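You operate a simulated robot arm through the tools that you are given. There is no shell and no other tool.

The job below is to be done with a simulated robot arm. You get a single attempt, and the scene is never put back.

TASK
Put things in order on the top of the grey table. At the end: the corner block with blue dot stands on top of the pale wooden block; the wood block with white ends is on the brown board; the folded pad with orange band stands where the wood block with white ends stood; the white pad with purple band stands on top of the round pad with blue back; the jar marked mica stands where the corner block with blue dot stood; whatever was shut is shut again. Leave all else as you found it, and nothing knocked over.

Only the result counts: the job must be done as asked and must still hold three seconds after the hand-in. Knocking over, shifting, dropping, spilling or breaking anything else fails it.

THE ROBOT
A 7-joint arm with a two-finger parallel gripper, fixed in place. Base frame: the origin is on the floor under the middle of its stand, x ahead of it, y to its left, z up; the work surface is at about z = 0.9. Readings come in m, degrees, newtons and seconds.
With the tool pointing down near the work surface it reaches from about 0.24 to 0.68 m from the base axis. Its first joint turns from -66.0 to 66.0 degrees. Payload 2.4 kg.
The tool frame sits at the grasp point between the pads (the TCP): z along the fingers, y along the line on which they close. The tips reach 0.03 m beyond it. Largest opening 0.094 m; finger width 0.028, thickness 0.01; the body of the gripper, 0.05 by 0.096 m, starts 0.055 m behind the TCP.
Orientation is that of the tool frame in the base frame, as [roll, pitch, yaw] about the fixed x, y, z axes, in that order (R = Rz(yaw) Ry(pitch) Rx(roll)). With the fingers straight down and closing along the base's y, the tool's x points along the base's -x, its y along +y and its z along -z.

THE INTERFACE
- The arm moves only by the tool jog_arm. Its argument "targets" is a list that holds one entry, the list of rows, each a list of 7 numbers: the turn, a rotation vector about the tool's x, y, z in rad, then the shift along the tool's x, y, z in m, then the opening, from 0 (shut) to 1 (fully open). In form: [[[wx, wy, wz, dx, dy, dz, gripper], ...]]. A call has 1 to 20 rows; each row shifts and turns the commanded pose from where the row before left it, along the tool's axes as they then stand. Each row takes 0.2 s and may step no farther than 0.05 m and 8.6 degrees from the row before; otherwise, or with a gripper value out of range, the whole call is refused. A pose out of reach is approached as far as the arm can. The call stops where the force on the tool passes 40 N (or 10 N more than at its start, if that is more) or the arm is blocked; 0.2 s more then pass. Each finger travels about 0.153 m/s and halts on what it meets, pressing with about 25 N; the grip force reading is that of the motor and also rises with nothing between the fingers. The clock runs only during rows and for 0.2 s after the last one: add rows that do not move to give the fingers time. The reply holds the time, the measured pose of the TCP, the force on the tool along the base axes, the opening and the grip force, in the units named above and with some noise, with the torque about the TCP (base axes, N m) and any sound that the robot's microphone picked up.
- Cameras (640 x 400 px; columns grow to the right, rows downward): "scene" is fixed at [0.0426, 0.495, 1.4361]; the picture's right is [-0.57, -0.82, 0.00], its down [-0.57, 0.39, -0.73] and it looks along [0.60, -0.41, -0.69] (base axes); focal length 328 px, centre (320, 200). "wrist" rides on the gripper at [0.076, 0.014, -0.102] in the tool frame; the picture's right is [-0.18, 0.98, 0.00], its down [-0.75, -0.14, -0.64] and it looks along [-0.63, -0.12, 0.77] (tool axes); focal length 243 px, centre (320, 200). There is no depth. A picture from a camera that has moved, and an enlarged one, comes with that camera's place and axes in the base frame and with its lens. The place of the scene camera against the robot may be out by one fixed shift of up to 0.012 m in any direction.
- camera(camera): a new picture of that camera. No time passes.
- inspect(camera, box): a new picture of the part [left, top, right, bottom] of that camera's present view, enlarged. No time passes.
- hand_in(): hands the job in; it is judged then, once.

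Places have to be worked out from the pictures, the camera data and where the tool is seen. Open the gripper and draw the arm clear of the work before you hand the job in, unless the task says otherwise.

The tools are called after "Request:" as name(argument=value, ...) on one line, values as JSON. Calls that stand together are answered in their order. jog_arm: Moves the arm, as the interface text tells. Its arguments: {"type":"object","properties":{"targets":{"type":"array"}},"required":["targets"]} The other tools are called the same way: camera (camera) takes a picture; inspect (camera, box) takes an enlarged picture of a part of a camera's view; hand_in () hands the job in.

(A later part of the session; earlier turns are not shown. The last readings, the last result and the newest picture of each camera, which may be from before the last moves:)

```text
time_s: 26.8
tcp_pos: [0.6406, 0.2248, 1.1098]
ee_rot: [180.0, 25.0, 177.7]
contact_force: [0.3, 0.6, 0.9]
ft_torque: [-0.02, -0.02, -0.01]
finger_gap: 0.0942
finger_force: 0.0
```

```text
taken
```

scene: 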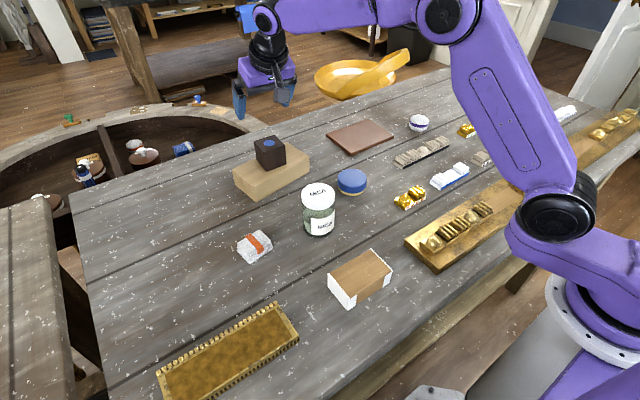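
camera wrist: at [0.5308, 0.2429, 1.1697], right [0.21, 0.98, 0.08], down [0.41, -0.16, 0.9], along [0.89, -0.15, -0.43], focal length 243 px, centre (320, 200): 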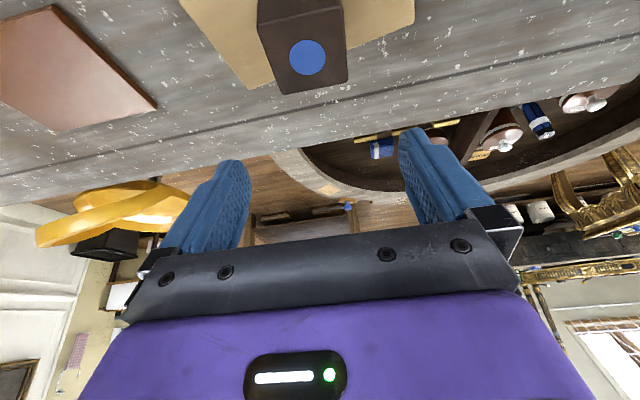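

The cube stands well on the pale block. Next the wood block with white ends near (0.278, 0.245): I move inward at height, straighten the tool, and turn it 91° so the fingers close along x.

Request:
jog_arm(targets=[[[0, 0, 0, 0.019, 0.0004, -0.0095, 1], [0, 0, 0, 0.0381, 0.0008, -0.0191, 1], [0, 0, 0, 0.0381, 0.0008, -0.0191, 1], [0, 0, 0, 0.0381, 0.0008, -0.0191, 1], [0, 0, 0, 0.0381, 0.0008, -0.0191, 1], [0, 0, 0, 0.0381, 0.0008, -0.0191, 1], [0, 0, 0, 0.0381, 0.0008, -0.0191, 1], [0, 0, 0, 0.0381, 0.0008, -0.0191, 1], [0, 0, 0, 0.019, 0.0004, -0.0095, 1], [0, 0.1454, 0, 0, 0, 0, 1], [0, 0.1454, 0, 0, 0, 0, 1], [0, 0.1454, 0, 0, 0, 0, 1], [0, 0, 0, 0, 0, 0, 1]]])

Request:
jog_arm(targets=[[[0, 0, -0.1326, 0, 0, 0, 1], [0, 0, -0.1326, 0, 0, 0, 1], [0, 0, -0.1326, 0, 0, 0, 1], [0, 0, -0.1326, 0, 0, 0, 1], [0, 0, -0.1326, 0, 0, 0, 1], [0, 0, -0.1326, 0, 0, 0, 1], [0, 0, -0.1326, 0, 0, 0, 1], [0, 0, -0.1326, 0, 0, 0, 1], [0, 0, -0.1326, 0, 0, 0, 1], [0, 0, -0.1326, 0, 0, 0, 1], [0, 0, -0.1326, 0, 0, 0, 1], [0, 0, -0.1326, 0, 0, 0, 1], [0, 0, 0, 0, 0, 0, 1]]])

Request:
camera(camera="wrist")

Request:
camera(camera="scene")

```text
time_s: 29.6
tcp_pos: [0.3006, 0.2446, 1.1203]
ee_rot: [-179.9, -0.1, 177.7]
contact_force: [-0.1, 0.4, 0.1]
ft_torque: [-0.01, -0.02, -0.01]
finger_gap: 0.0941
finger_force: 0.0
```

```text
time_s: 32.4
tcp_pos: [0.2996, 0.2448, 1.1193]
ee_rot: [-180.0, 0.1, -91.1]
contact_force: [0.9, 0.9, 0.4]
ft_torque: [0.0, -0.03, 0.02]
finger_gap: 0.094
finger_force: 0.1
```

```text
taken
camera wrist: at [0.2857, 0.1682, 1.221], right [-0.98, 0.2, 0.0], down [0.15, 0.75, 0.64], along [0.13, 0.63, -0.77], focal length 243 px, centre (320, 200)
```

wrist: 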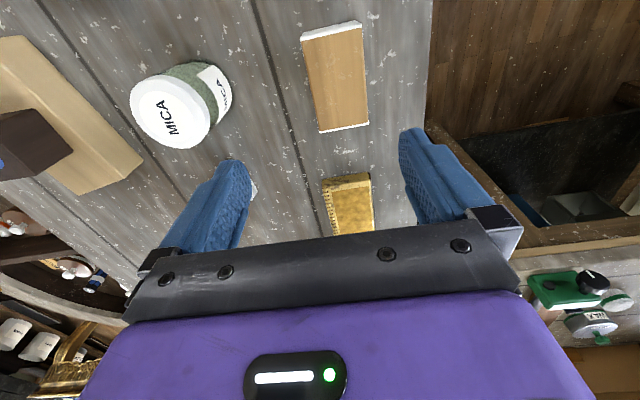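

```text
taken
```

scene: 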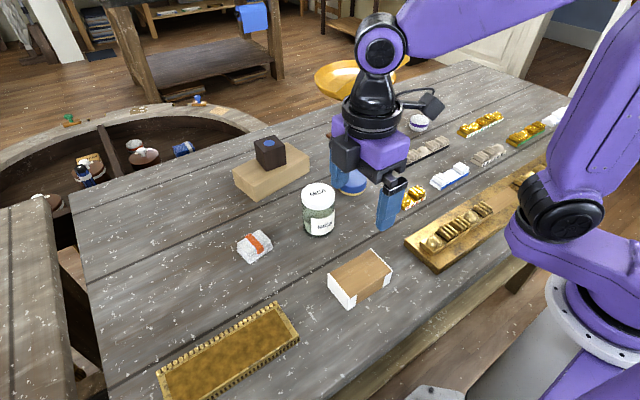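

The tool is straight and turned. I zoom in on the wood block to refine its place.

Request:
inspect(camera="wrist", box=[240, 0, 432, 160])

Request:
inspect(camera="scene", box=[310, 230, 420, 320])

```text
2.50 times, centred on (336, 80) of wrist
camera zoom: at [0.2857, 0.1682, 1.221], right [-0.98, 0.2, 0.0], down [0.15, 0.75, 0.64], along [0.13, 0.63, -0.77], focal length 606 px, centre (280, 500)
```

zoom: 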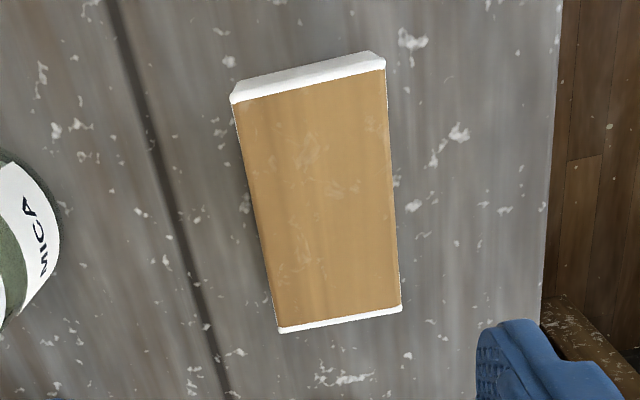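

```text
4.44 times, centred on (365, 275) of scene
camera zoom: at [0.0426, 0.495, 1.4361], right [-0.57, -0.82, 0.0], down [-0.57, 0.39, -0.73], along [0.6, -0.41, -0.69], focal length 1458 px, centre (120, -133)
```

zoom: 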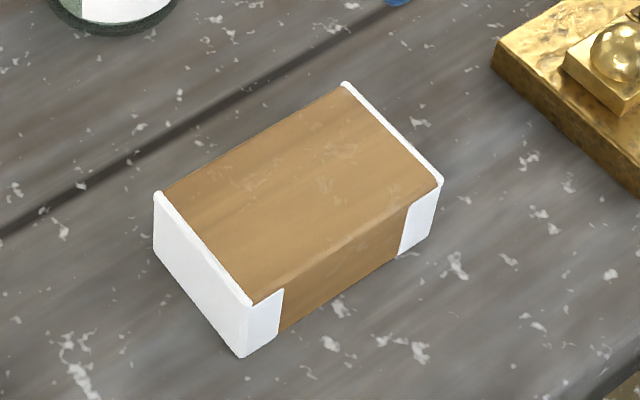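

The wood block's top spans x 0.251–0.312, y 0.198–0.295, so its centre is (0.2814, 0.2465). Before grasping a low object I inspect the fingers' pad shape.

Request:
inspect(camera="wrist", box=[140, 145, 268, 265])

Request:
inspect(camera="scene", box=[310, 120, 438, 240])

Request:
inspect(camera="wrist", box=[380, 115, 540, 265])

```text
3.33 times, centred on (204, 205) of wrist
camera zoom: at [0.2857, 0.1682, 1.221], right [-0.98, 0.2, 0.0], down [0.15, 0.75, 0.64], along [0.13, 0.63, -0.77], focal length 809 px, centre (707, 183)
```

zoom: 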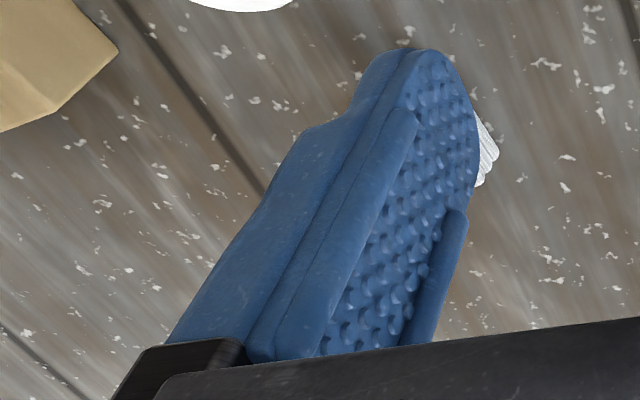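

```text
3.33 times, centred on (374, 180) of scene
camera zoom: at [0.0426, 0.495, 1.4361], right [-0.57, -0.82, 0.0], down [-0.57, 0.39, -0.73], along [0.6, -0.41, -0.69], focal length 1094 px, centre (140, 267)
```

zoom: 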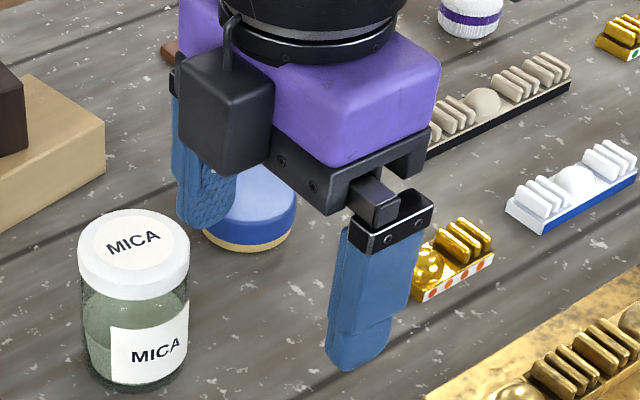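

```text
2.67 times, centred on (460, 190) of wrist
camera zoom: at [0.2857, 0.1682, 1.221], right [-0.98, 0.2, 0.0], down [0.15, 0.75, 0.64], along [0.13, 0.63, -0.77], focal length 647 px, centre (-53, 227)
```

zoom: 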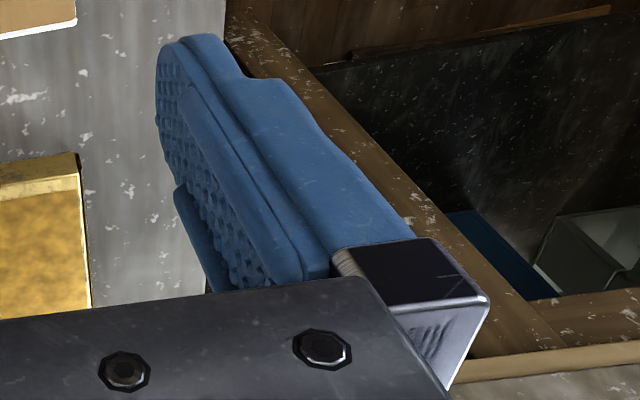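

The fingers have raised side rims on the upper part and flat textured pads toward the tips, which explains the 4 mm gap difference; I should grip with the tip section. I also zoom hard on the jar to compare the lid and body widths for later.

Request:
inspect(camera="scene", box=[290, 178, 350, 242])

Request:
inspect(camera="wrist", box=[120, 50, 240, 160])

```text
6.25 times, centred on (320, 210) of scene
camera zoom: at [0.0426, 0.495, 1.4361], right [-0.57, -0.82, 0.0], down [-0.57, 0.39, -0.73], along [0.6, -0.41, -0.69], focal length 2051 px, centre (320, 138)
```

zoom: 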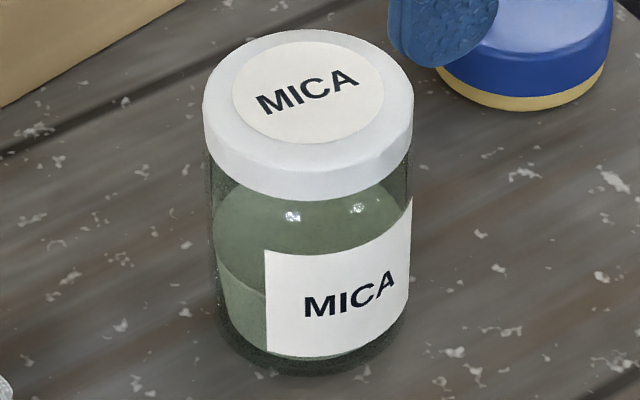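

```text
3.64 times, centred on (180, 105) of wrist
camera zoom: at [0.2857, 0.1682, 1.221], right [-0.98, 0.2, 0.0], down [0.15, 0.75, 0.64], along [0.13, 0.63, -0.77], focal length 882 px, centre (829, 546)
```

zoom: 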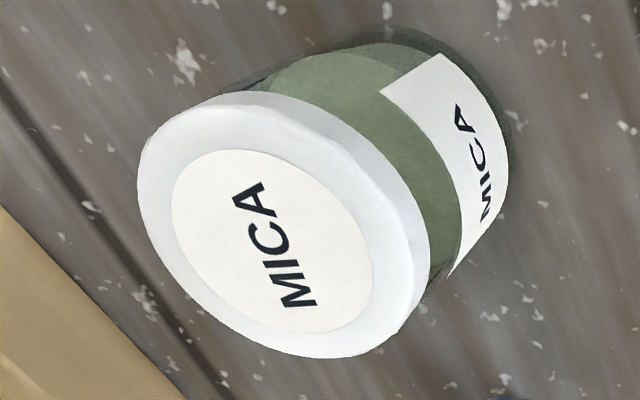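

Lid and body of the jar are about equally wide (~0.067 m), so I will plan that grip carefully later. Now I centre over the wood block and descend to z≈0.97 for a check.

Request:
jog_arm(targets=[[[0, 0, 0, -0.0013, 0.0182, 0, 1], [0, 0, 0, 0, 0, 0.03, 1], [0, 0, 0, 0, 0, 0.03, 1], [0, 0, 0, 0, 0, 0.03, 1], [0, 0, 0, 0, 0, 0.03, 1], [0, 0, 0, 0, 0, 0.02, 1], [0, 0, 0, 0, 0, 0.008, 1], [0, 0, 0, 0, 0, 0, 1]]])

Request:
camera(camera="wrist")

Request:
inspect(camera="scene", box=[290, 190, 450, 320])

```text
time_s: 34.2
tcp_pos: [0.281, 0.2468, 0.971]
ee_rot: [180.0, 0.0, -91.1]
contact_force: [0.5, 0.9, 0.4]
ft_torque: [0.0, 0.01, 0.0]
finger_gap: 0.094
finger_force: 0.0
```

```text
taken
camera wrist: at [0.2666, 0.1696, 1.0724], right [-0.98, 0.2, 0.0], down [0.16, 0.75, 0.64], along [0.13, 0.63, -0.77], focal length 243 px, centre (320, 200)
```

wrist: 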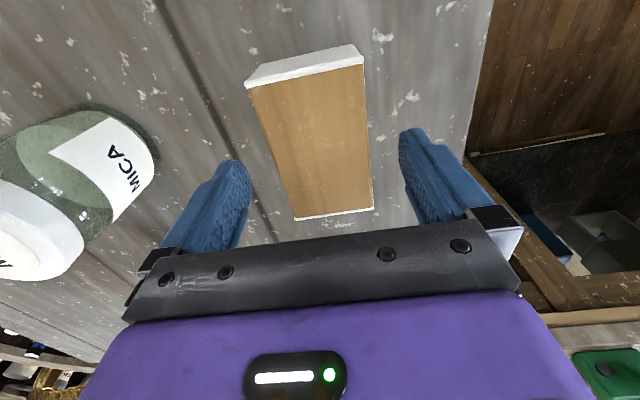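

```text
3.08 times, centred on (370, 255) of scene
camera zoom: at [0.0426, 0.495, 1.4361], right [-0.57, -0.82, 0.0], down [-0.57, 0.39, -0.73], along [0.6, -0.41, -0.69], focal length 1010 px, centre (166, 31)
```

zoom: 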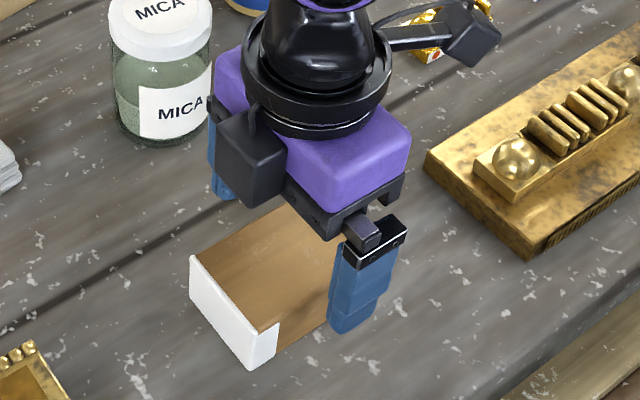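

Centred within a millimetre. I descend to z≈0.946 so the tip pads hold the block's sides, and close.

Request:
jog_arm(targets=[[[0, 0, 0, 0, 0, 0.01, 1], [0, 0, 0, 0, 0, 0.01, 1], [0, 0, 0, 0, 0, 0.005, 1], [0, 0, 0, 0, 0, 0, 0.8], [0, 0, 0, 0, 0, 0, 0.65], [0, 0, 0, 0, 0, 0, 0.3], [0, 0, 0, 0, 0, 0, 0], [0, 0, 0, 0, 0, 0, 0]]])

Request:
camera(camera="wrist")

```text
time_s: 36.0
tcp_pos: [0.2818, 0.2472, 0.9452]
ee_rot: [180.0, 0.1, -91.1]
contact_force: [-0.6, -0.2, 3.7]
ft_torque: [-0.04, 0.0, 0.07]
finger_gap: 0.0634
finger_force: 25.1
```

```text
taken
camera wrist: at [0.2676, 0.1696, 1.0472], right [-0.98, 0.2, 0.0], down [0.16, 0.75, 0.64], along [0.13, 0.63, -0.77], focal length 243 px, centre (320, 200)
```

wrist: 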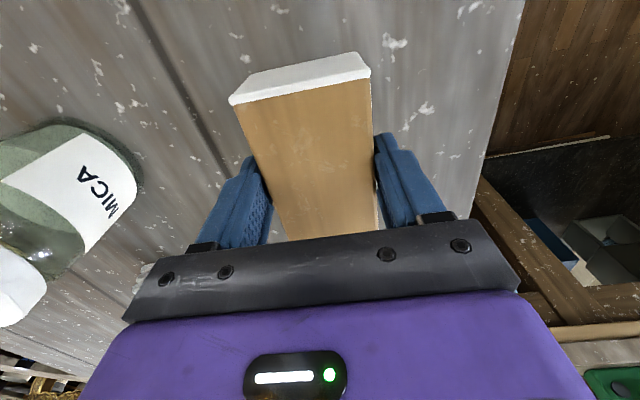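

There is a +3.7 N upward push, suggesting the pads bear on the block's upper edge. I reopen, go 9 mm lower and regrip.

Request:
jog_arm(targets=[[[0, 0, 0, 0, 0, 0, 0.75], [0, 0, 0, 0, 0, 0, 0.9], [0, 0, 0, 0, 0, 0, 0.9], [0, 0, 0, 0, 0, 0.005, 0.9], [0, 0, 0, 0, 0, 0.0045, 0.9], [0, 0, 0, 0, 0, 0, 0.9]]])

Request:
jog_arm(targets=[[[0, 0, 0, 0, 0, 0, 0.7], [0, 0, 0, 0, 0, 0, 0.3], [0, 0, 0, 0, 0, 0, 0], [0, 0, 0, 0, 0, 0, 0]]])

```text
time_s: 37.4
tcp_pos: [0.2817, 0.2458, 0.9356]
ee_rot: [-179.9, 0.1, -91.1]
contact_force: [-0.1, 0.4, -0.1]
ft_torque: [-0.01, 0.01, -0.02]
finger_gap: 0.0844
finger_force: 0.1
```

```text
time_s: 38.4
tcp_pos: [0.2828, 0.2468, 0.9372]
ee_rot: [179.9, 0.0, -91.0]
contact_force: [1.1, -0.3, -0.1]
ft_torque: [0.01, -0.05, -0.04]
finger_gap: 0.0641
finger_force: 25.1
```

Now the grip is clean (no vertical force). I lift slowly by about 1 cm and check that the block comes along.

Request:
jog_arm(targets=[[[0, 0, 0, 0, 0, -0.001, 0], [0, 0, 0, 0, 0, -0.002, 0], [0, 0, 0, 0, 0, -0.0025, 0], [0, 0, 0, 0, 0, -0.0025, 0], [0, 0, 0, 0, 0, -0.002, 0], [0, 0, 0, 0, 0, 0, 0]]])

Request:
camera(camera="wrist")

Request:
inspect(camera="scene", box=[290, 190, 450, 320])

```text
time_s: 39.8
tcp_pos: [0.2819, 0.2451, 0.9456]
ee_rot: [180.0, 0.0, -91.0]
contact_force: [-0.6, -0.8, -1.7]
ft_torque: [-0.01, 0.0, 0.01]
finger_gap: 0.064
finger_force: 25.0
```

```text
taken
camera wrist: at [0.2677, 0.1696, 1.0477], right [-0.98, 0.2, 0.0], down [0.16, 0.75, 0.64], along [0.13, 0.63, -0.77], focal length 243 px, centre (320, 200)
```

wrist: 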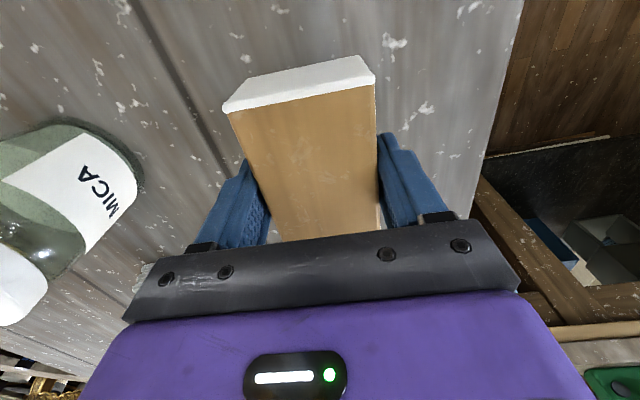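

```text
3.08 times, centred on (370, 255) of scene
camera zoom: at [0.0426, 0.4951, 1.4361], right [-0.57, -0.82, 0.0], down [-0.57, 0.39, -0.73], along [0.6, -0.41, -0.69], focal length 1010 px, centre (166, 31)
```

zoom: 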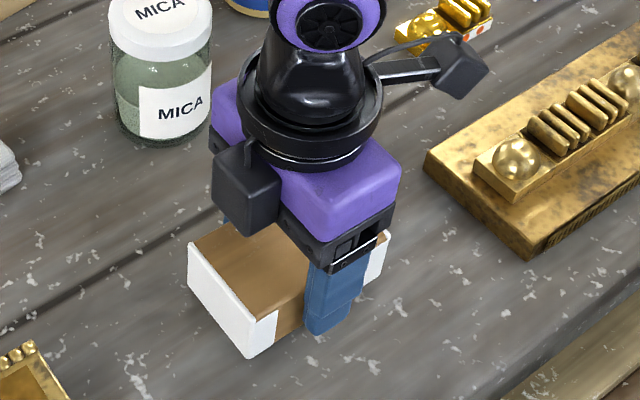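

The block is up (−1.7 N). I continue lifting to about z=1.07, smoothly.

Request:
jog_arm(targets=[[[0, 0, 0, 0, 0, -0.003, 0], [0, 0, 0, 0, 0, -0.006, 0], [0, 0, 0, 0, 0, -0.01, 0], [0, 0, 0, 0, 0, -0.01, 0], [0, 0, 0, 0, 0, -0.01, 0], [0, 0, 0, 0, 0, -0.01, 0], [0, 0, 0, 0, 0, -0.01, 0], [0, 0, 0, 0, 0, -0.01, 0], [0, 0, 0, 0, 0, -0.01, 0], [0, 0, 0, 0, 0, -0.01, 0], [0, 0, 0, 0, 0, -0.01, 0], [0, 0, 0, 0, 0, -0.01, 0], [0, 0, 0, 0, 0, -0.01, 0], [0, 0, 0, 0, 0, -0.005, 0], [0, 0, 0, 0, 0, 0, 0]]])

Request:
camera(camera="wrist")

```text
time_s: 43.0
tcp_pos: [0.2825, 0.2474, 1.0697]
ee_rot: [180.0, 0.1, -91.1]
contact_force: [-0.4, -0.2, -1.9]
ft_torque: [-0.02, -0.04, 0.01]
finger_gap: 0.0639
finger_force: 25.3
```

```text
taken
camera wrist: at [0.268, 0.17, 1.1721], right [-0.98, 0.2, 0.0], down [0.16, 0.75, 0.64], along [0.13, 0.63, -0.77], focal length 243 px, centre (320, 200)
```

wrist: 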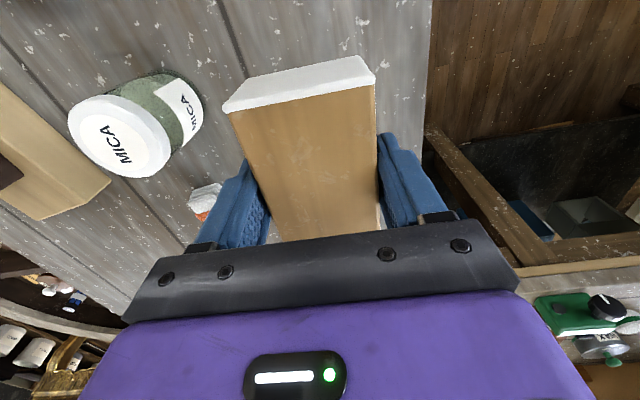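

Block steady. I traverse toward the brown board at (0.64, −0.075), keeping z≈1.07, well above the jar.

Request:
jog_arm(targets=[[[0, 0, 0, 0.00656, -0.00756, 0, 0], [0, 0, 0, 0.01312, -0.01511, 0, 0], [0, 0, 0, 0.01968, -0.02267, 0, 0], [0, 0, 0, 0.01968, -0.02267, 0, 0], [0, 0, 0, 0.01968, -0.02267, 0, 0], [0, 0, 0, 0.01968, -0.02267, 0, 0], [0, 0, 0, 0.01968, -0.02267, 0, 0], [0, 0, 0, 0.01968, -0.02267, 0, 0], [0, 0, 0, 0.01968, -0.02267, 0, 0], [0, 0, 0, 0.01968, -0.02267, 0, 0], [0, 0, 0, 0.01968, -0.02267, 0, 0], [0, 0, 0, 0.01968, -0.02267, 0, 0], [0, 0, 0, 0.01968, -0.02267, 0, 0], [0, 0, 0, 0.01968, -0.02267, 0, 0], [0, 0, 0, 0.01968, -0.02267, 0, 0], [0, 0, 0, 0.01968, -0.02267, 0, 0], [0, 0, 0, 0.01312, -0.01511, 0, 0], [0, 0, 0, 0.00656, -0.00756, 0, 0], [0, 0, 0, 0, 0, 0, 0]]])

Request:
camera(camera="wrist")

Request:
camera(camera="scene")

```text
time_s: 47.0
tcp_pos: [0.6401, -0.0766, 1.068]
ee_rot: [180.0, 0.1, -91.1]
contact_force: [-0.6, 0.3, -0.1]
ft_torque: [0.01, -0.03, 0.01]
finger_gap: 0.0642
finger_force: 24.7
```

```text
taken
camera wrist: at [0.6265, -0.153, 1.1711], right [-0.98, 0.2, 0.0], down [0.16, 0.75, 0.64], along [0.13, 0.63, -0.77], focal length 243 px, centre (320, 200)
```

wrist: 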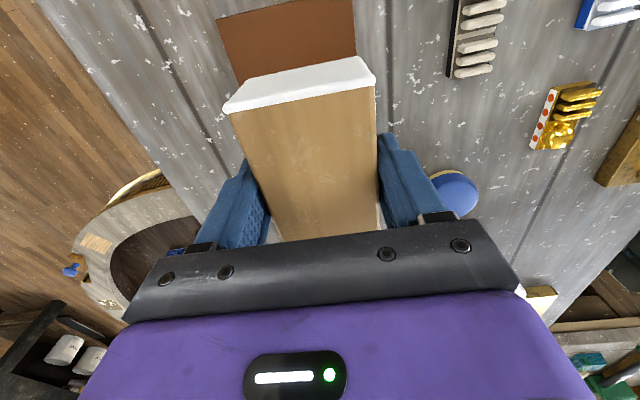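

```text
taken
```

scene: 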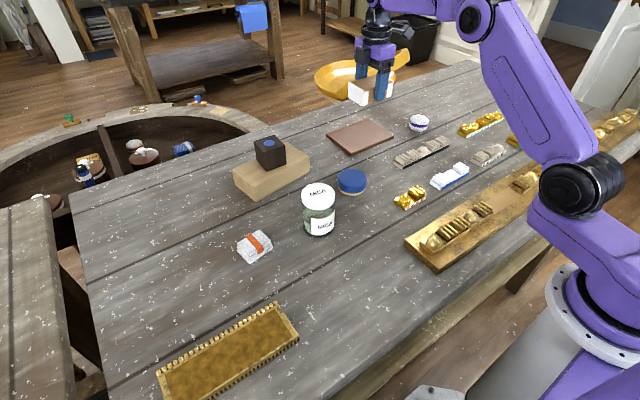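

The board spans about x 0.601–0.719, y −0.163–−0.001. I lower while shifting to (0.652, −0.082), stopping about 1 cm above the board.

Request:
jog_arm(targets=[[[0, 0, 0, 0, 0, 0.006, 0], [0, 0, 0, 0, 0, 0.012, 0], [0, 0, 0, 0, 0, 0.012, 0], [0, 0, 0, 0, 0, 0.012, 0], [0, 0, 0, 0.0018, -0.004, 0.01, 0], [0, 0, 0, 0.0018, -0.004, 0.01, 0], [0, 0, 0, 0.0017, -0.0041, 0.01, 0], [0, 0, 0, 0, 0, 0.012, 0], [0, 0, 0, 0, 0, 0.012, 0], [0, 0, 0, 0, 0, 0.01, 0], [0, 0, 0, 0, 0, 0.006, 0], [0, 0, 0, 0, 0, 0, 0]]])

Request:
camera(camera="wrist")

Request:
inspect(camera="scene", box=[310, 70, 438, 170])

```text
time_s: 49.6
tcp_pos: [0.6499, -0.0811, 0.9565]
ee_rot: [180.0, -0.1, -91.1]
contact_force: [-0.5, -0.4, -1.0]
ft_torque: [0.01, 0.01, 0.03]
finger_gap: 0.064
finger_force: 24.8
```

```text
taken
camera wrist: at [0.6369, -0.1577, 1.0593], right [-0.98, 0.2, 0.0], down [0.16, 0.75, 0.64], along [0.13, 0.63, -0.77], focal length 243 px, centre (320, 200)
```

wrist: 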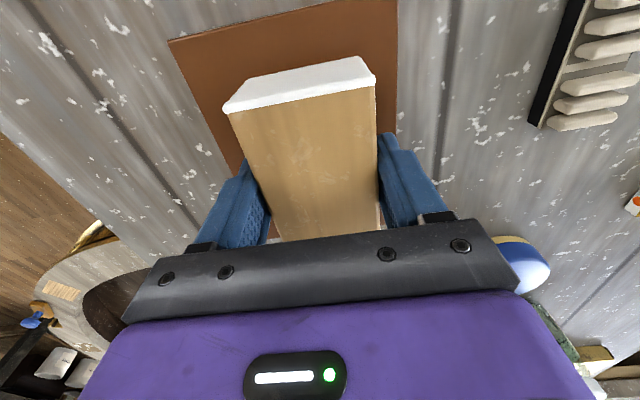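

```text
4.00 times, centred on (374, 120) of scene
camera zoom: at [0.0426, 0.495, 1.4361], right [-0.57, -0.82, 0.0], down [-0.57, 0.39, -0.73], along [0.6, -0.41, -0.69], focal length 1312 px, centre (104, 520)
```

zoom: 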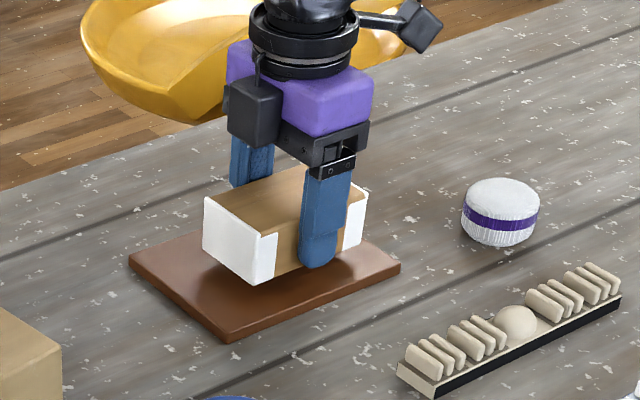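

The block hangs about a centimetre over the board, well inside its edges. I lower in 2 mm steps and watch the force.

Request:
jog_arm(targets=[[[0, 0, 0, 0, 0, 0.002, 0], [0, 0, 0, 0, 0, 0.002, 0], [0, 0, 0, 0, 0, 0.002, 0], [0, 0, 0, 0, 0, 0.002, 0], [0, 0, 0, 0, 0, 0, 0]]])

```text
time_s: 50.8
tcp_pos: [0.6506, -0.0814, 0.9494]
ee_rot: [-180.0, 0.0, -91.1]
contact_force: [-0.7, 0.1, -0.7]
ft_torque: [0.0, 0.02, 0.0]
finger_gap: 0.064
finger_force: 25.0
```

Still no contact at z=0.949. I continue down in 1.5 mm steps.

Request:
jog_arm(targets=[[[0, 0, 0, 0, 0, 0.0015, 0], [0, 0, 0, 0, 0, 0.0015, 0], [0, 0, 0, 0, 0, 0, 0]]])

Request:
inspect(camera="scene", box=[320, 100, 432, 170])

```text
time_s: 51.6
tcp_pos: [0.6502, -0.0822, 0.9468]
ee_rot: [-180.0, 0.0, -91.1]
contact_force: [-0.3, 0.0, -1.8]
ft_torque: [0.01, 0.01, 0.01]
finger_gap: 0.064
finger_force: 24.7
```

```text
5.71 times, centred on (376, 135) of scene
camera zoom: at [0.0426, 0.495, 1.4361], right [-0.57, -0.82, 0.0], down [-0.57, 0.39, -0.73], along [0.6, -0.41, -0.69], focal length 1875 px, centre (0, 571)
```

zoom: 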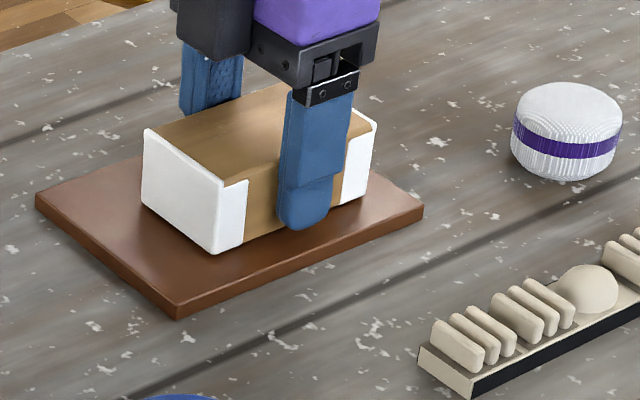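

Almost touching the board. I go down another 1–3 mm in small steps.

Request:
jog_arm(targets=[[[0, 0, 0, 0, 0, 0.001, 0], [0, 0, 0, 0, 0, 0.001, 0], [0, 0, 0, 0, 0, 0, 0]]])

```text
time_s: 52.4
tcp_pos: [0.6514, -0.0821, 0.9451]
ee_rot: [-179.9, 0.0, -91.1]
contact_force: [-1.4, -0.5, 7.6]
ft_torque: [0.14, 0.12, 0.04]
finger_gap: 0.0641
finger_force: 25.5
```

Contact (+7.6 N). I relieve slightly and open the fingers slowly, then check.

Request:
jog_arm(targets=[[[0, 0, 0, 0, 0, -0.0007, 0], [0, 0, 0, 0, 0, 0, 0.67], [0, 0, 0, 0, 0, 0, 0.73], [0, 0, 0, 0, 0, 0, 0.85], [0, 0, 0, 0, 0, 0, 1], [0, 0, 0, 0, 0, 0, 1]]])

Request:
camera(camera="wrist")

```text
time_s: 53.8
tcp_pos: [0.6502, -0.0815, 0.946]
ee_rot: [180.0, 0.0, -91.0]
contact_force: [0.0, -0.1, -0.4]
ft_torque: [0.0, 0.02, 0.0]
finger_gap: 0.0941
finger_force: 0.1
```

```text
taken
camera wrist: at [0.6361, -0.1583, 1.0475], right [-0.98, 0.2, 0.0], down [0.16, 0.75, 0.64], along [0.13, 0.63, -0.77], focal length 243 px, centre (320, 200)
```

wrist: 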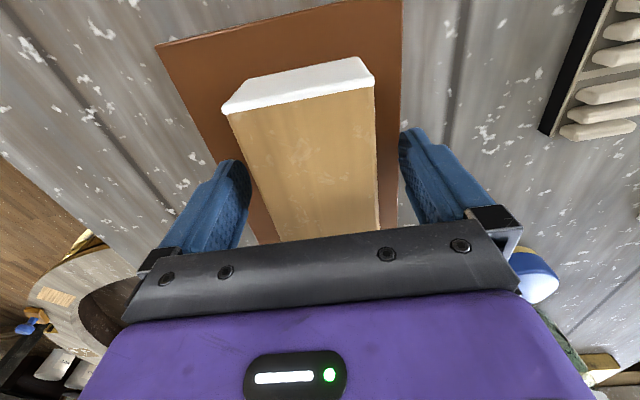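

Released cleanly; the block rests on the board. I rise straight up, then look at the result.

Request:
jog_arm(targets=[[[0, 0, 0, 0, 0, -0.01, 1], [0, 0, 0, 0, 0, -0.025, 1], [0, 0, 0, 0, 0, -0.03, 1], [0, 0, 0, 0, 0, -0.03, 1], [0, 0, 0, 0, 0, -0.02, 1], [0, 0, 0, 0, 0, 0, 1]]])

Request:
camera(camera="scene")

Request:
camera(camera="wrist")

```text
time_s: 55.2
tcp_pos: [0.6499, -0.0811, 1.0593]
ee_rot: [-180.0, 0.0, -91.0]
contact_force: [-0.8, 0.2, -0.6]
ft_torque: [0.02, 0.03, 0.0]
finger_gap: 0.0941
finger_force: 0.1
```

```text
taken
```

scene: 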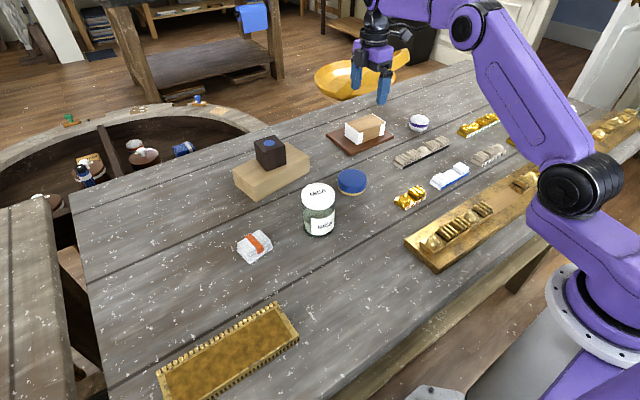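

```text
taken
camera wrist: at [0.6365, -0.1576, 1.162], right [-0.98, 0.2, 0.0], down [0.16, 0.75, 0.64], along [0.13, 0.63, -0.77], focal length 243 px, centre (320, 200)
```

wrist: 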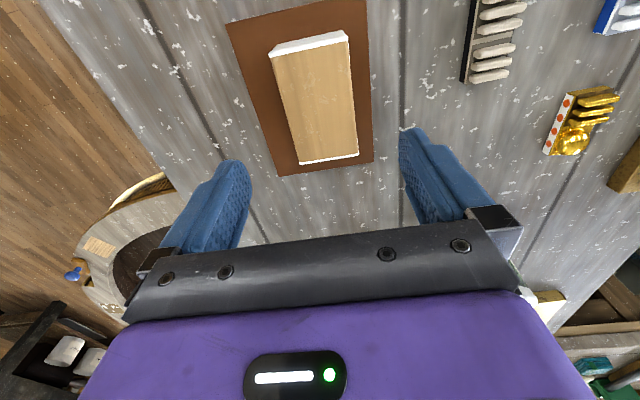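

The wood block sits squarely on the board. The white pad with purple band is nearby, so I do that next: move over toward it and turn the tool back to yaw 180.

Request:
jog_arm(targets=[[[0, 0, 0, 0.0267, 0.0162, -0.0067, 1], [0, 0, 0, 0.0267, 0.0162, -0.0067, 1], [0, 0, 0, 0.0267, 0.0162, -0.0067, 1], [0, 0, 0.1293, 0, 0, 0, 1], [0, 0, 0.1293, 0, 0, 0, 1], [0, 0, 0.1293, 0, 0, 0, 1], [0, 0, 0.1293, 0, 0, 0, 1], [0, 0, 0.1293, 0, 0, 0, 1], [0, 0, 0.1293, 0, 0, 0, 1], [0, 0, 0.1293, 0, 0, 0, 1], [0, 0, 0.1293, 0, 0, 0, 1], [0, 0, 0.1293, 0, 0, 0, 1], [0, 0, 0.1293, 0, 0, 0, 1], [0, 0, 0.1293, 0, 0, 0, 1], [0, 0, 0.1293, 0, 0, 0, 1], [0, 0, 0, 0, 0, 0, 1]]])

Request:
camera(camera="wrist")

Request:
camera(camera="scene")

```text
time_s: 58.6
tcp_pos: [0.6007, -0.1611, 1.0807]
ee_rot: [-180.0, 0.0, 179.9]
contact_force: [0.1, 0.3, -0.1]
ft_torque: [0.02, -0.04, 0.0]
finger_gap: 0.0942
finger_force: 0.1
```

```text
taken
camera wrist: at [0.5259, -0.1466, 1.1825], right [0.19, 0.98, 0.0], down [0.75, -0.14, 0.64], along [0.63, -0.12, -0.77], focal length 243 px, centre (320, 200)
```

wrist: 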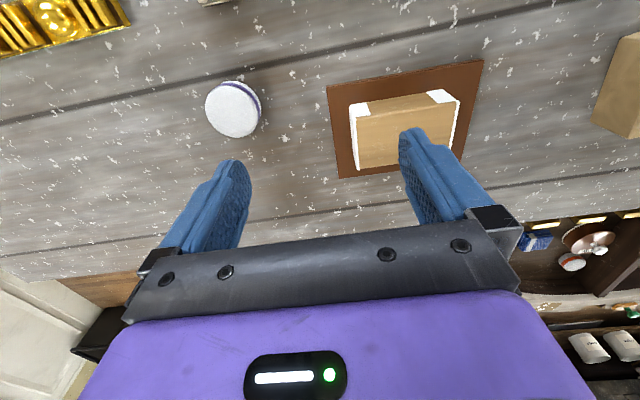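

```text
taken
```

scene: 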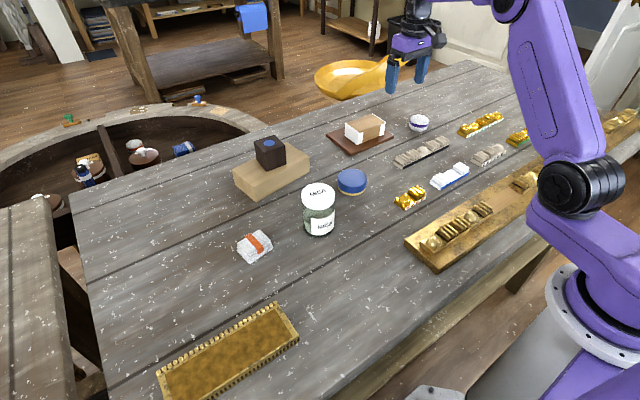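

Request:
inspect(camera="wrist", box=[180, 60, 292, 160])

Request:
inspect(camera="scene", box=[398, 100, 446, 140])

Request:
inspect(camera="scene", box=[326, 160, 382, 206])

```text
4.00 times, centred on (236, 110) of wrist
camera zoom: at [0.5259, -0.1466, 1.1825], right [0.19, 0.98, 0.0], down [0.75, -0.14, 0.64], along [0.63, -0.12, -0.77], focal length 970 px, centre (656, 560)
```

zoom: 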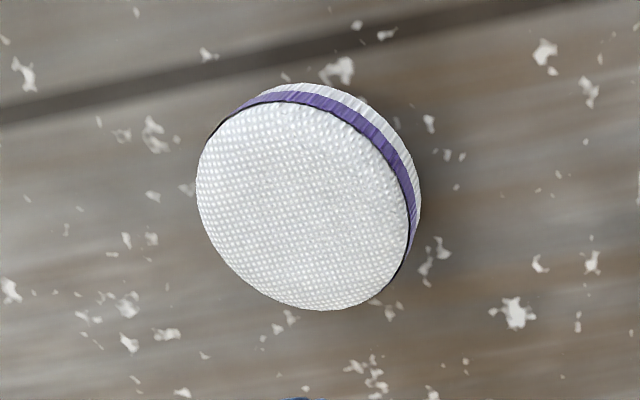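

```text
10.00 times, centred on (422, 120) of scene
camera zoom: at [0.0426, 0.495, 1.4361], right [-0.57, -0.82, 0.0], down [-0.57, 0.39, -0.73], along [0.6, -0.41, -0.69], focal length 3281 px, centre (-700, 1000)
```

zoom: 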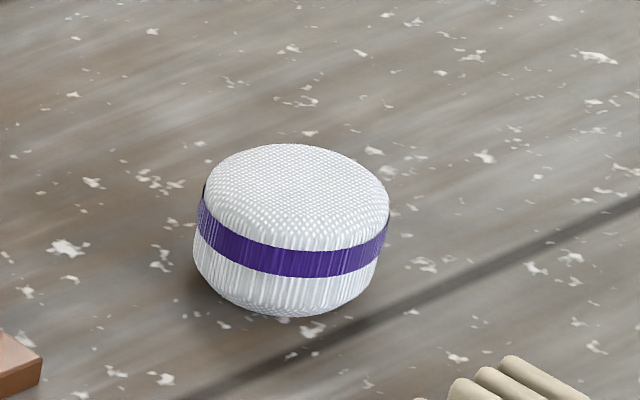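

```text
8.70 times, centred on (354, 183) of scene
camera zoom: at [0.0426, 0.495, 1.4361], right [-0.57, -0.82, 0.0], down [-0.57, 0.39, -0.73], along [0.6, -0.41, -0.69], focal length 2853 px, centre (24, 348)
```

zoom: 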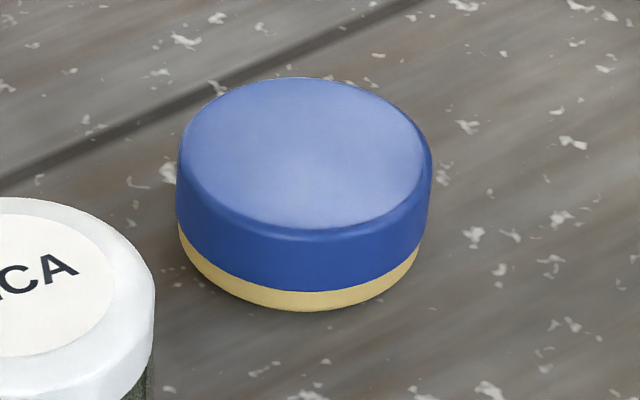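

The white pad is about 0.06 m across and 0.03 m tall, near (0.599, −0.254). I move above it at z≈1.01 and re-measure.

Request:
jog_arm(targets=[[[0, 0, 0, 0.0004, -0.02325, 0.0175, 1], [0, 0, 0, 0.0004, -0.02325, 0.0175, 1], [0, 0, 0, 0.0004, -0.02325, 0.0175, 1], [0, 0, 0, 0.0005, -0.02325, 0.0175, 1], [0, 0, 0, 0, 0, 0, 1], [0, 0, 0, 0, 0, 0, 1]]])

Request:
camera(camera="wrist")

Request:
inspect(camera="wrist", box=[240, 50, 400, 180])

```text
time_s: 60.0
tcp_pos: [0.597, -0.2538, 1.0119]
ee_rot: [-179.9, 0.0, 180.0]
contact_force: [-0.3, 1.1, -0.6]
ft_torque: [0.0, 0.03, 0.0]
finger_gap: 0.0943
finger_force: 0.1
```

```text
taken
camera wrist: at [0.5223, -0.24, 1.114], right [0.18, 0.98, 0.0], down [0.75, -0.14, 0.64], along [0.63, -0.12, -0.77], focal length 243 px, centre (320, 200)
```

wrist: 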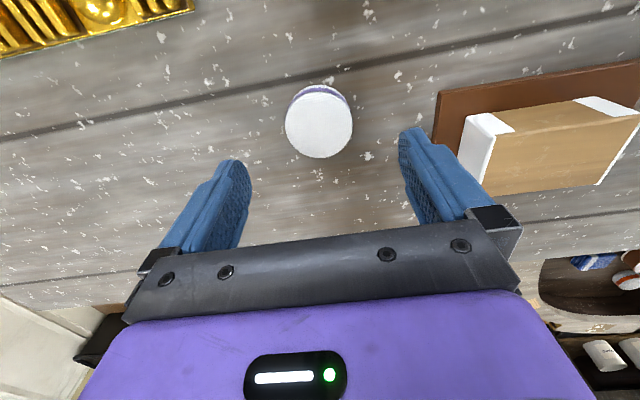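

```text
3.08 times, centred on (320, 115) of wrist
camera zoom: at [0.5223, -0.24, 1.114], right [0.18, 0.98, 0.0], down [0.75, -0.14, 0.64], along [0.63, -0.12, -0.77], focal length 746 px, centre (320, 462)
```

zoom: 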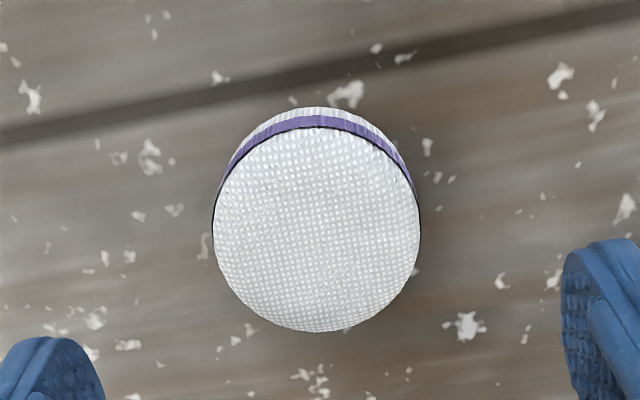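

Centred within a millimetre. I descend to z≈0.936 and close on the pad.

Request:
jog_arm(targets=[[[0, 0, 0, -0.0003, -0.001, 0.02, 1], [0, 0, 0, 0, 0, 0.02, 1], [0, 0, 0, 0, 0, 0.02, 1], [0, 0, 0, 0, 0, 0.01, 1], [0, 0, 0, 0, 0, 0.0055, 1], [0, 0, 0, 0, 0, 0, 1]]])

Request:
jog_arm(targets=[[[0, 0, 0, 0, 0, 0, 0.75], [0, 0, 0, 0, 0, 0, 0.6], [0, 0, 0, 0, 0, 0, 0.4], [0, 0, 0, 0, 0, 0, 0], [0, 0, 0, 0, 0, 0, 0]]])

Request:
camera(camera="wrist")

```text
time_s: 61.4
tcp_pos: [0.5987, -0.2542, 0.9357]
ee_rot: [180.0, 0.0, -180.0]
contact_force: [0.7, 0.2, -0.6]
ft_torque: [-0.01, -0.02, 0.02]
finger_gap: 0.0939
finger_force: 0.1
```

```text
time_s: 62.6
tcp_pos: [0.5999, -0.2544, 0.9355]
ee_rot: [180.0, 0.0, -180.0]
contact_force: [0.6, 1.0, -0.5]
ft_torque: [-0.03, 0.01, 0.0]
finger_gap: 0.0528
finger_force: 24.6
```

```text
taken
camera wrist: at [0.5242, -0.2406, 1.0373], right [0.18, 0.98, 0.0], down [0.75, -0.14, 0.64], along [0.63, -0.12, -0.77], focal length 243 px, centre (320, 200)
```

wrist: 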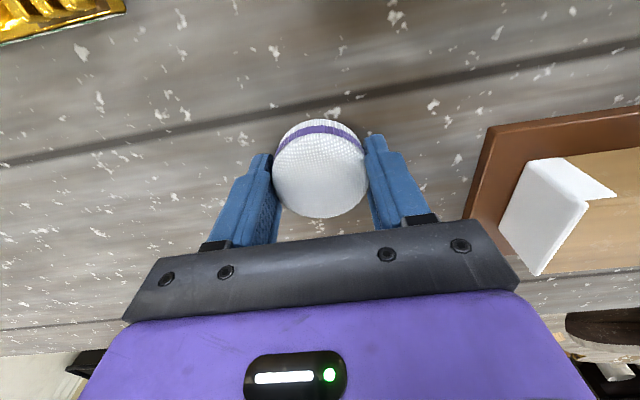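

Gripped at 0.0528 with the pad between the fingers. I lift slowly 1 cm and check.

Request:
jog_arm(targets=[[[0, 0, 0, 0, 0, -0.001, 0], [0, 0, 0, 0, 0, -0.002, 0], [0, 0, 0, 0, 0, -0.003, 0], [0, 0, 0, 0, 0, -0.003, 0], [0, 0, 0, 0, 0, -0.002, 0], [0, 0, 0, 0, 0, 0, 0]]])

Request:
camera(camera="wrist")

Request:
inspect(camera="scene", box=[380, 90, 460, 150])

```text
time_s: 64.0
tcp_pos: [0.599, -0.2542, 0.9456]
ee_rot: [180.0, 0.1, -180.0]
contact_force: [-0.3, 0.3, -0.4]
ft_torque: [0.02, 0.0, 0.0]
finger_gap: 0.0529
finger_force: 25.3
```

```text
taken
camera wrist: at [0.5246, -0.2407, 1.0479], right [0.18, 0.98, 0.0], down [0.75, -0.14, 0.64], along [0.63, -0.12, -0.77], focal length 243 px, centre (320, 200)
```

wrist: 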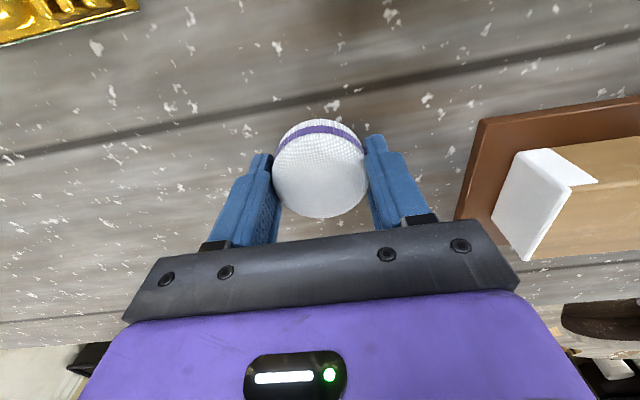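

```text
6.67 times, centred on (420, 120) of scene
camera zoom: at [0.0426, 0.495, 1.4361], right [-0.57, -0.82, 0.0], down [-0.57, 0.39, -0.73], along [0.6, -0.41, -0.69], focal length 2188 px, centre (-347, 733)
```

zoom: 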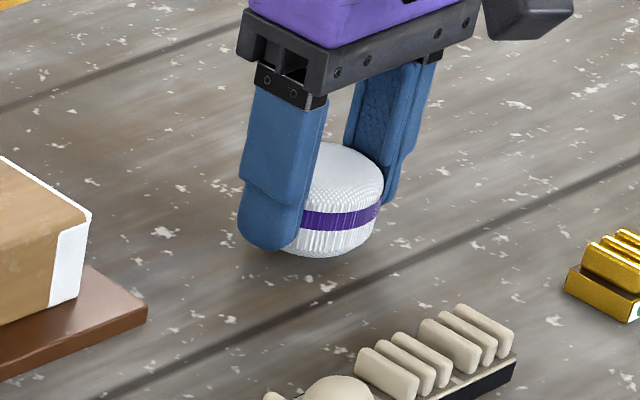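

The pad is lifted (dangling level in the fingers). I raise to about z=1.05.

Request:
jog_arm(targets=[[[0, 0, 0, 0, 0, -0.005, 0], [0, 0, 0, 0, 0, -0.01, 0], [0, 0, 0, 0, 0, -0.0125, 0], [0, 0, 0, 0, 0, -0.0125, 0], [0, 0, 0, 0, 0, -0.0125, 0], [0, 0, 0, 0, 0, -0.0125, 0], [0, 0, 0, 0, 0, -0.0125, 0], [0, 0, 0, 0, 0, -0.0125, 0], [0, 0, 0, 0, 0, -0.01, 0], [0, 0, 0, 0, 0, -0.005, 0], [0, 0, 0, 0, 0, 0, 0]]])

Request:
jog_arm(targets=[[[0, 0, 0, 0.0033, 0.0095, 0, 0], [0, 0, 0, 0.0065, 0.0189, 0, 0], [0, 0, 0, 0.0065, 0.0189, 0, 0], [0, 0, 0, 0.0065, 0.0189, 0, 0], [0, 0, 0, 0.0065, 0.0189, 0, 0], [0, 0, 0, 0.0065, 0.0189, 0, 0], [0, 0, 0, 0.0065, 0.0189, 0, 0], [0, 0, 0, 0.0065, 0.0189, 0, 0], [0, 0, 0, 0.0065, 0.0189, 0, 0], [0, 0, 0, 0.0065, 0.0189, 0, 0], [0, 0, 0, 0.0065, 0.0189, 0, 0], [0, 0, 0, 0.0065, 0.0189, 0, 0], [0, 0, 0, 0.0065, 0.0189, 0, 0], [0, 0, 0, 0.0065, 0.0189, 0, 0], [0, 0, 0, 0.0033, 0.0095, 0, 0], [0, 0, 0, 0, 0, 0, 0]]])

Request:
camera(camera="wrist")

Request:
camera(camera="scene")

```text
time_s: 66.4
tcp_pos: [0.5983, -0.2536, 1.0502]
ee_rot: [180.0, 0.0, 180.0]
contact_force: [0.7, -0.5, 0.2]
ft_torque: [0.0, 0.03, 0.0]
finger_gap: 0.0534
finger_force: 24.6
```

```text
time_s: 69.8
tcp_pos: [0.508, 0.0102, 1.0516]
ee_rot: [179.9, 0.0, -180.0]
contact_force: [0.7, 0.3, 1.1]
ft_torque: [-0.05, -0.01, -0.01]
finger_gap: 0.0524
finger_force: 24.9
```

```text
taken
camera wrist: at [0.4339, 0.0243, 1.154], right [0.18, 0.98, 0.0], down [0.75, -0.14, 0.64], along [0.63, -0.12, -0.77], focal length 243 px, centre (320, 200)
```

wrist: 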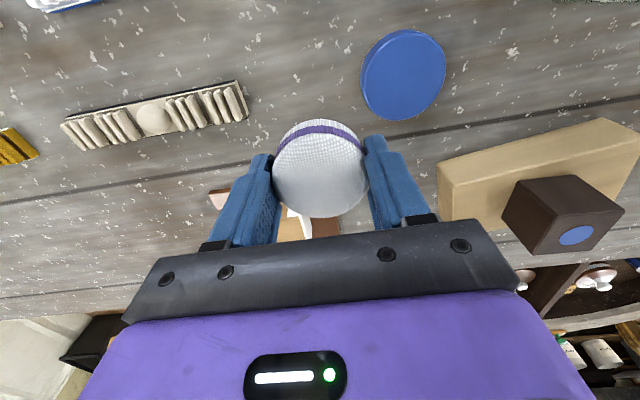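

```text
taken
```

scene: 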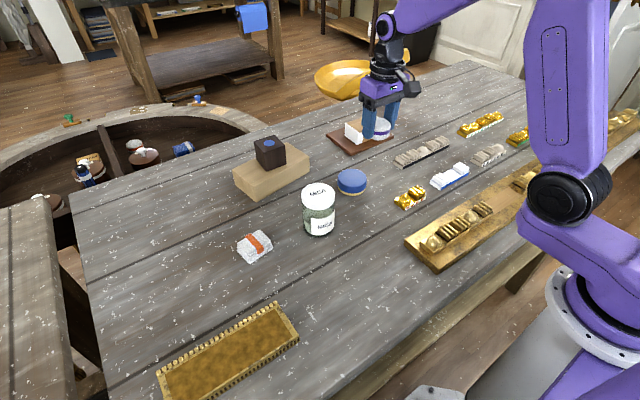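

Request:
inspect(camera="wrist", box=[330, 10, 490, 140])

Request:
inspect(camera="wrist", box=[240, 100, 400, 240])

```text
3.08 times, centred on (410, 75) of wrist
camera zoom: at [0.4339, 0.0243, 1.154], right [0.18, 0.98, 0.0], down [0.75, -0.14, 0.64], along [0.63, -0.12, -0.77], focal length 746 px, centre (43, 585)
```

zoom: 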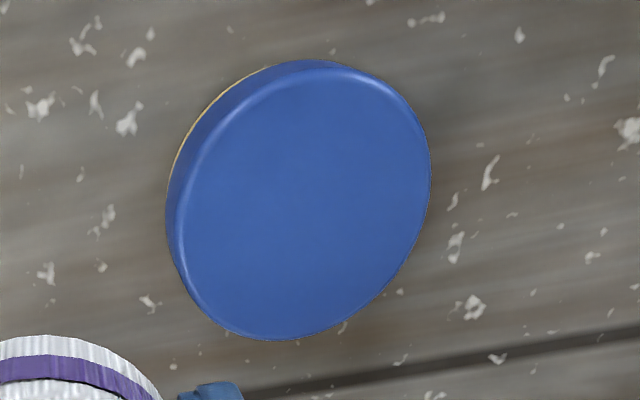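

```text
2.86 times, centred on (320, 170) of wrist
camera zoom: at [0.4339, 0.0243, 1.154], right [0.18, 0.98, 0.0], down [0.75, -0.14, 0.64], along [0.63, -0.12, -0.77], focal length 693 px, centre (320, 286)
```

zoom: 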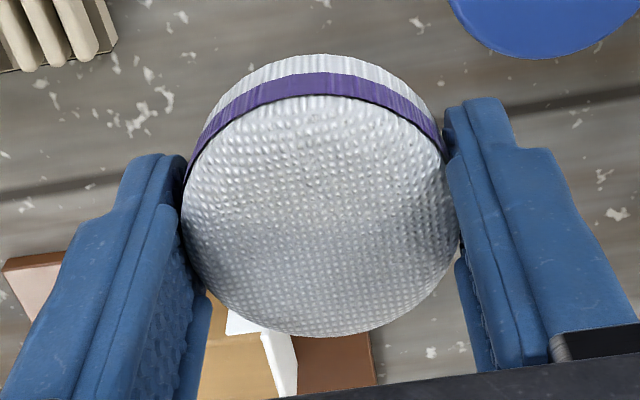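

The blue round pad's top centre works out at about (0.4965, 0.085), top z≈0.933. I carry the white pad over it and lower to 1 cm above.

Request:
jog_arm(targets=[[[0, 0, 0, 0.001, 0.0093, 0, 0], [0, 0, 0, 0.002, 0.0186, 0, 0], [0, 0, 0, 0.002, 0.0186, 0, 0], [0, 0, 0, 0.002, 0.0186, 0, 0], [0, 0, 0, 0.001, 0.0092, 0, 0], [0, 0, 0, 0, 0, 0, 0], [0, 0, 0, 0, 0, 0.006, 0], [0, 0, 0, 0, 0, 0.012, 0], [0, 0, 0, 0, 0, 0.012, 0], [0, 0, 0, 0, 0, 0.012, 0], [0, 0, 0, 0, 0, 0.012, 0], [0, 0, 0, 0, 0, 0.01, 0], [0, 0, 0, 0, 0, 0.006, 0], [0, 0, 0, 0, 0, 0, 0]]])

Request:
camera(camera="wrist")

Request:
inspect(camera="scene", box=[300, 140, 412, 220])

```text
time_s: 72.8
tcp_pos: [0.4989, 0.0855, 0.9808]
ee_rot: [-180.0, 0.0, -180.0]
contact_force: [0.4, -0.5, -0.3]
ft_torque: [0.02, -0.02, -0.01]
finger_gap: 0.0531
finger_force: 25.0
```

```text
taken
camera wrist: at [0.4246, 0.099, 1.0827], right [0.18, 0.98, 0.0], down [0.75, -0.14, 0.64], along [0.63, -0.12, -0.77], focal length 243 px, centre (320, 200)
```

wrist: 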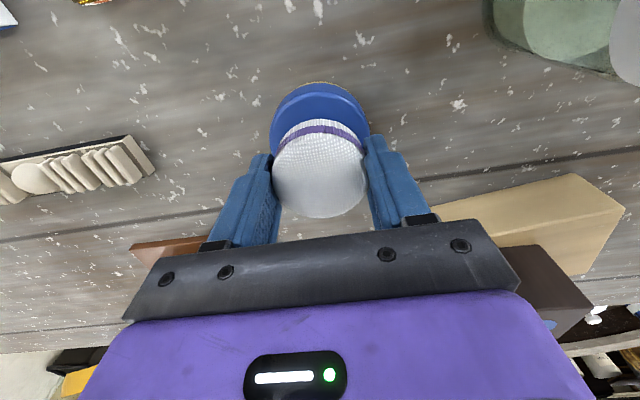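

```text
5.00 times, centred on (356, 180) of scene
camera zoom: at [0.0426, 0.495, 1.4361], right [-0.57, -0.82, 0.0], down [-0.57, 0.39, -0.73], along [0.6, -0.41, -0.69], focal length 1641 px, centre (140, 300)
```

zoom: 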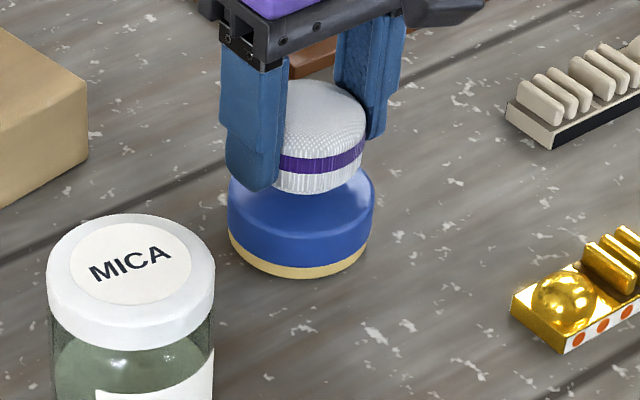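

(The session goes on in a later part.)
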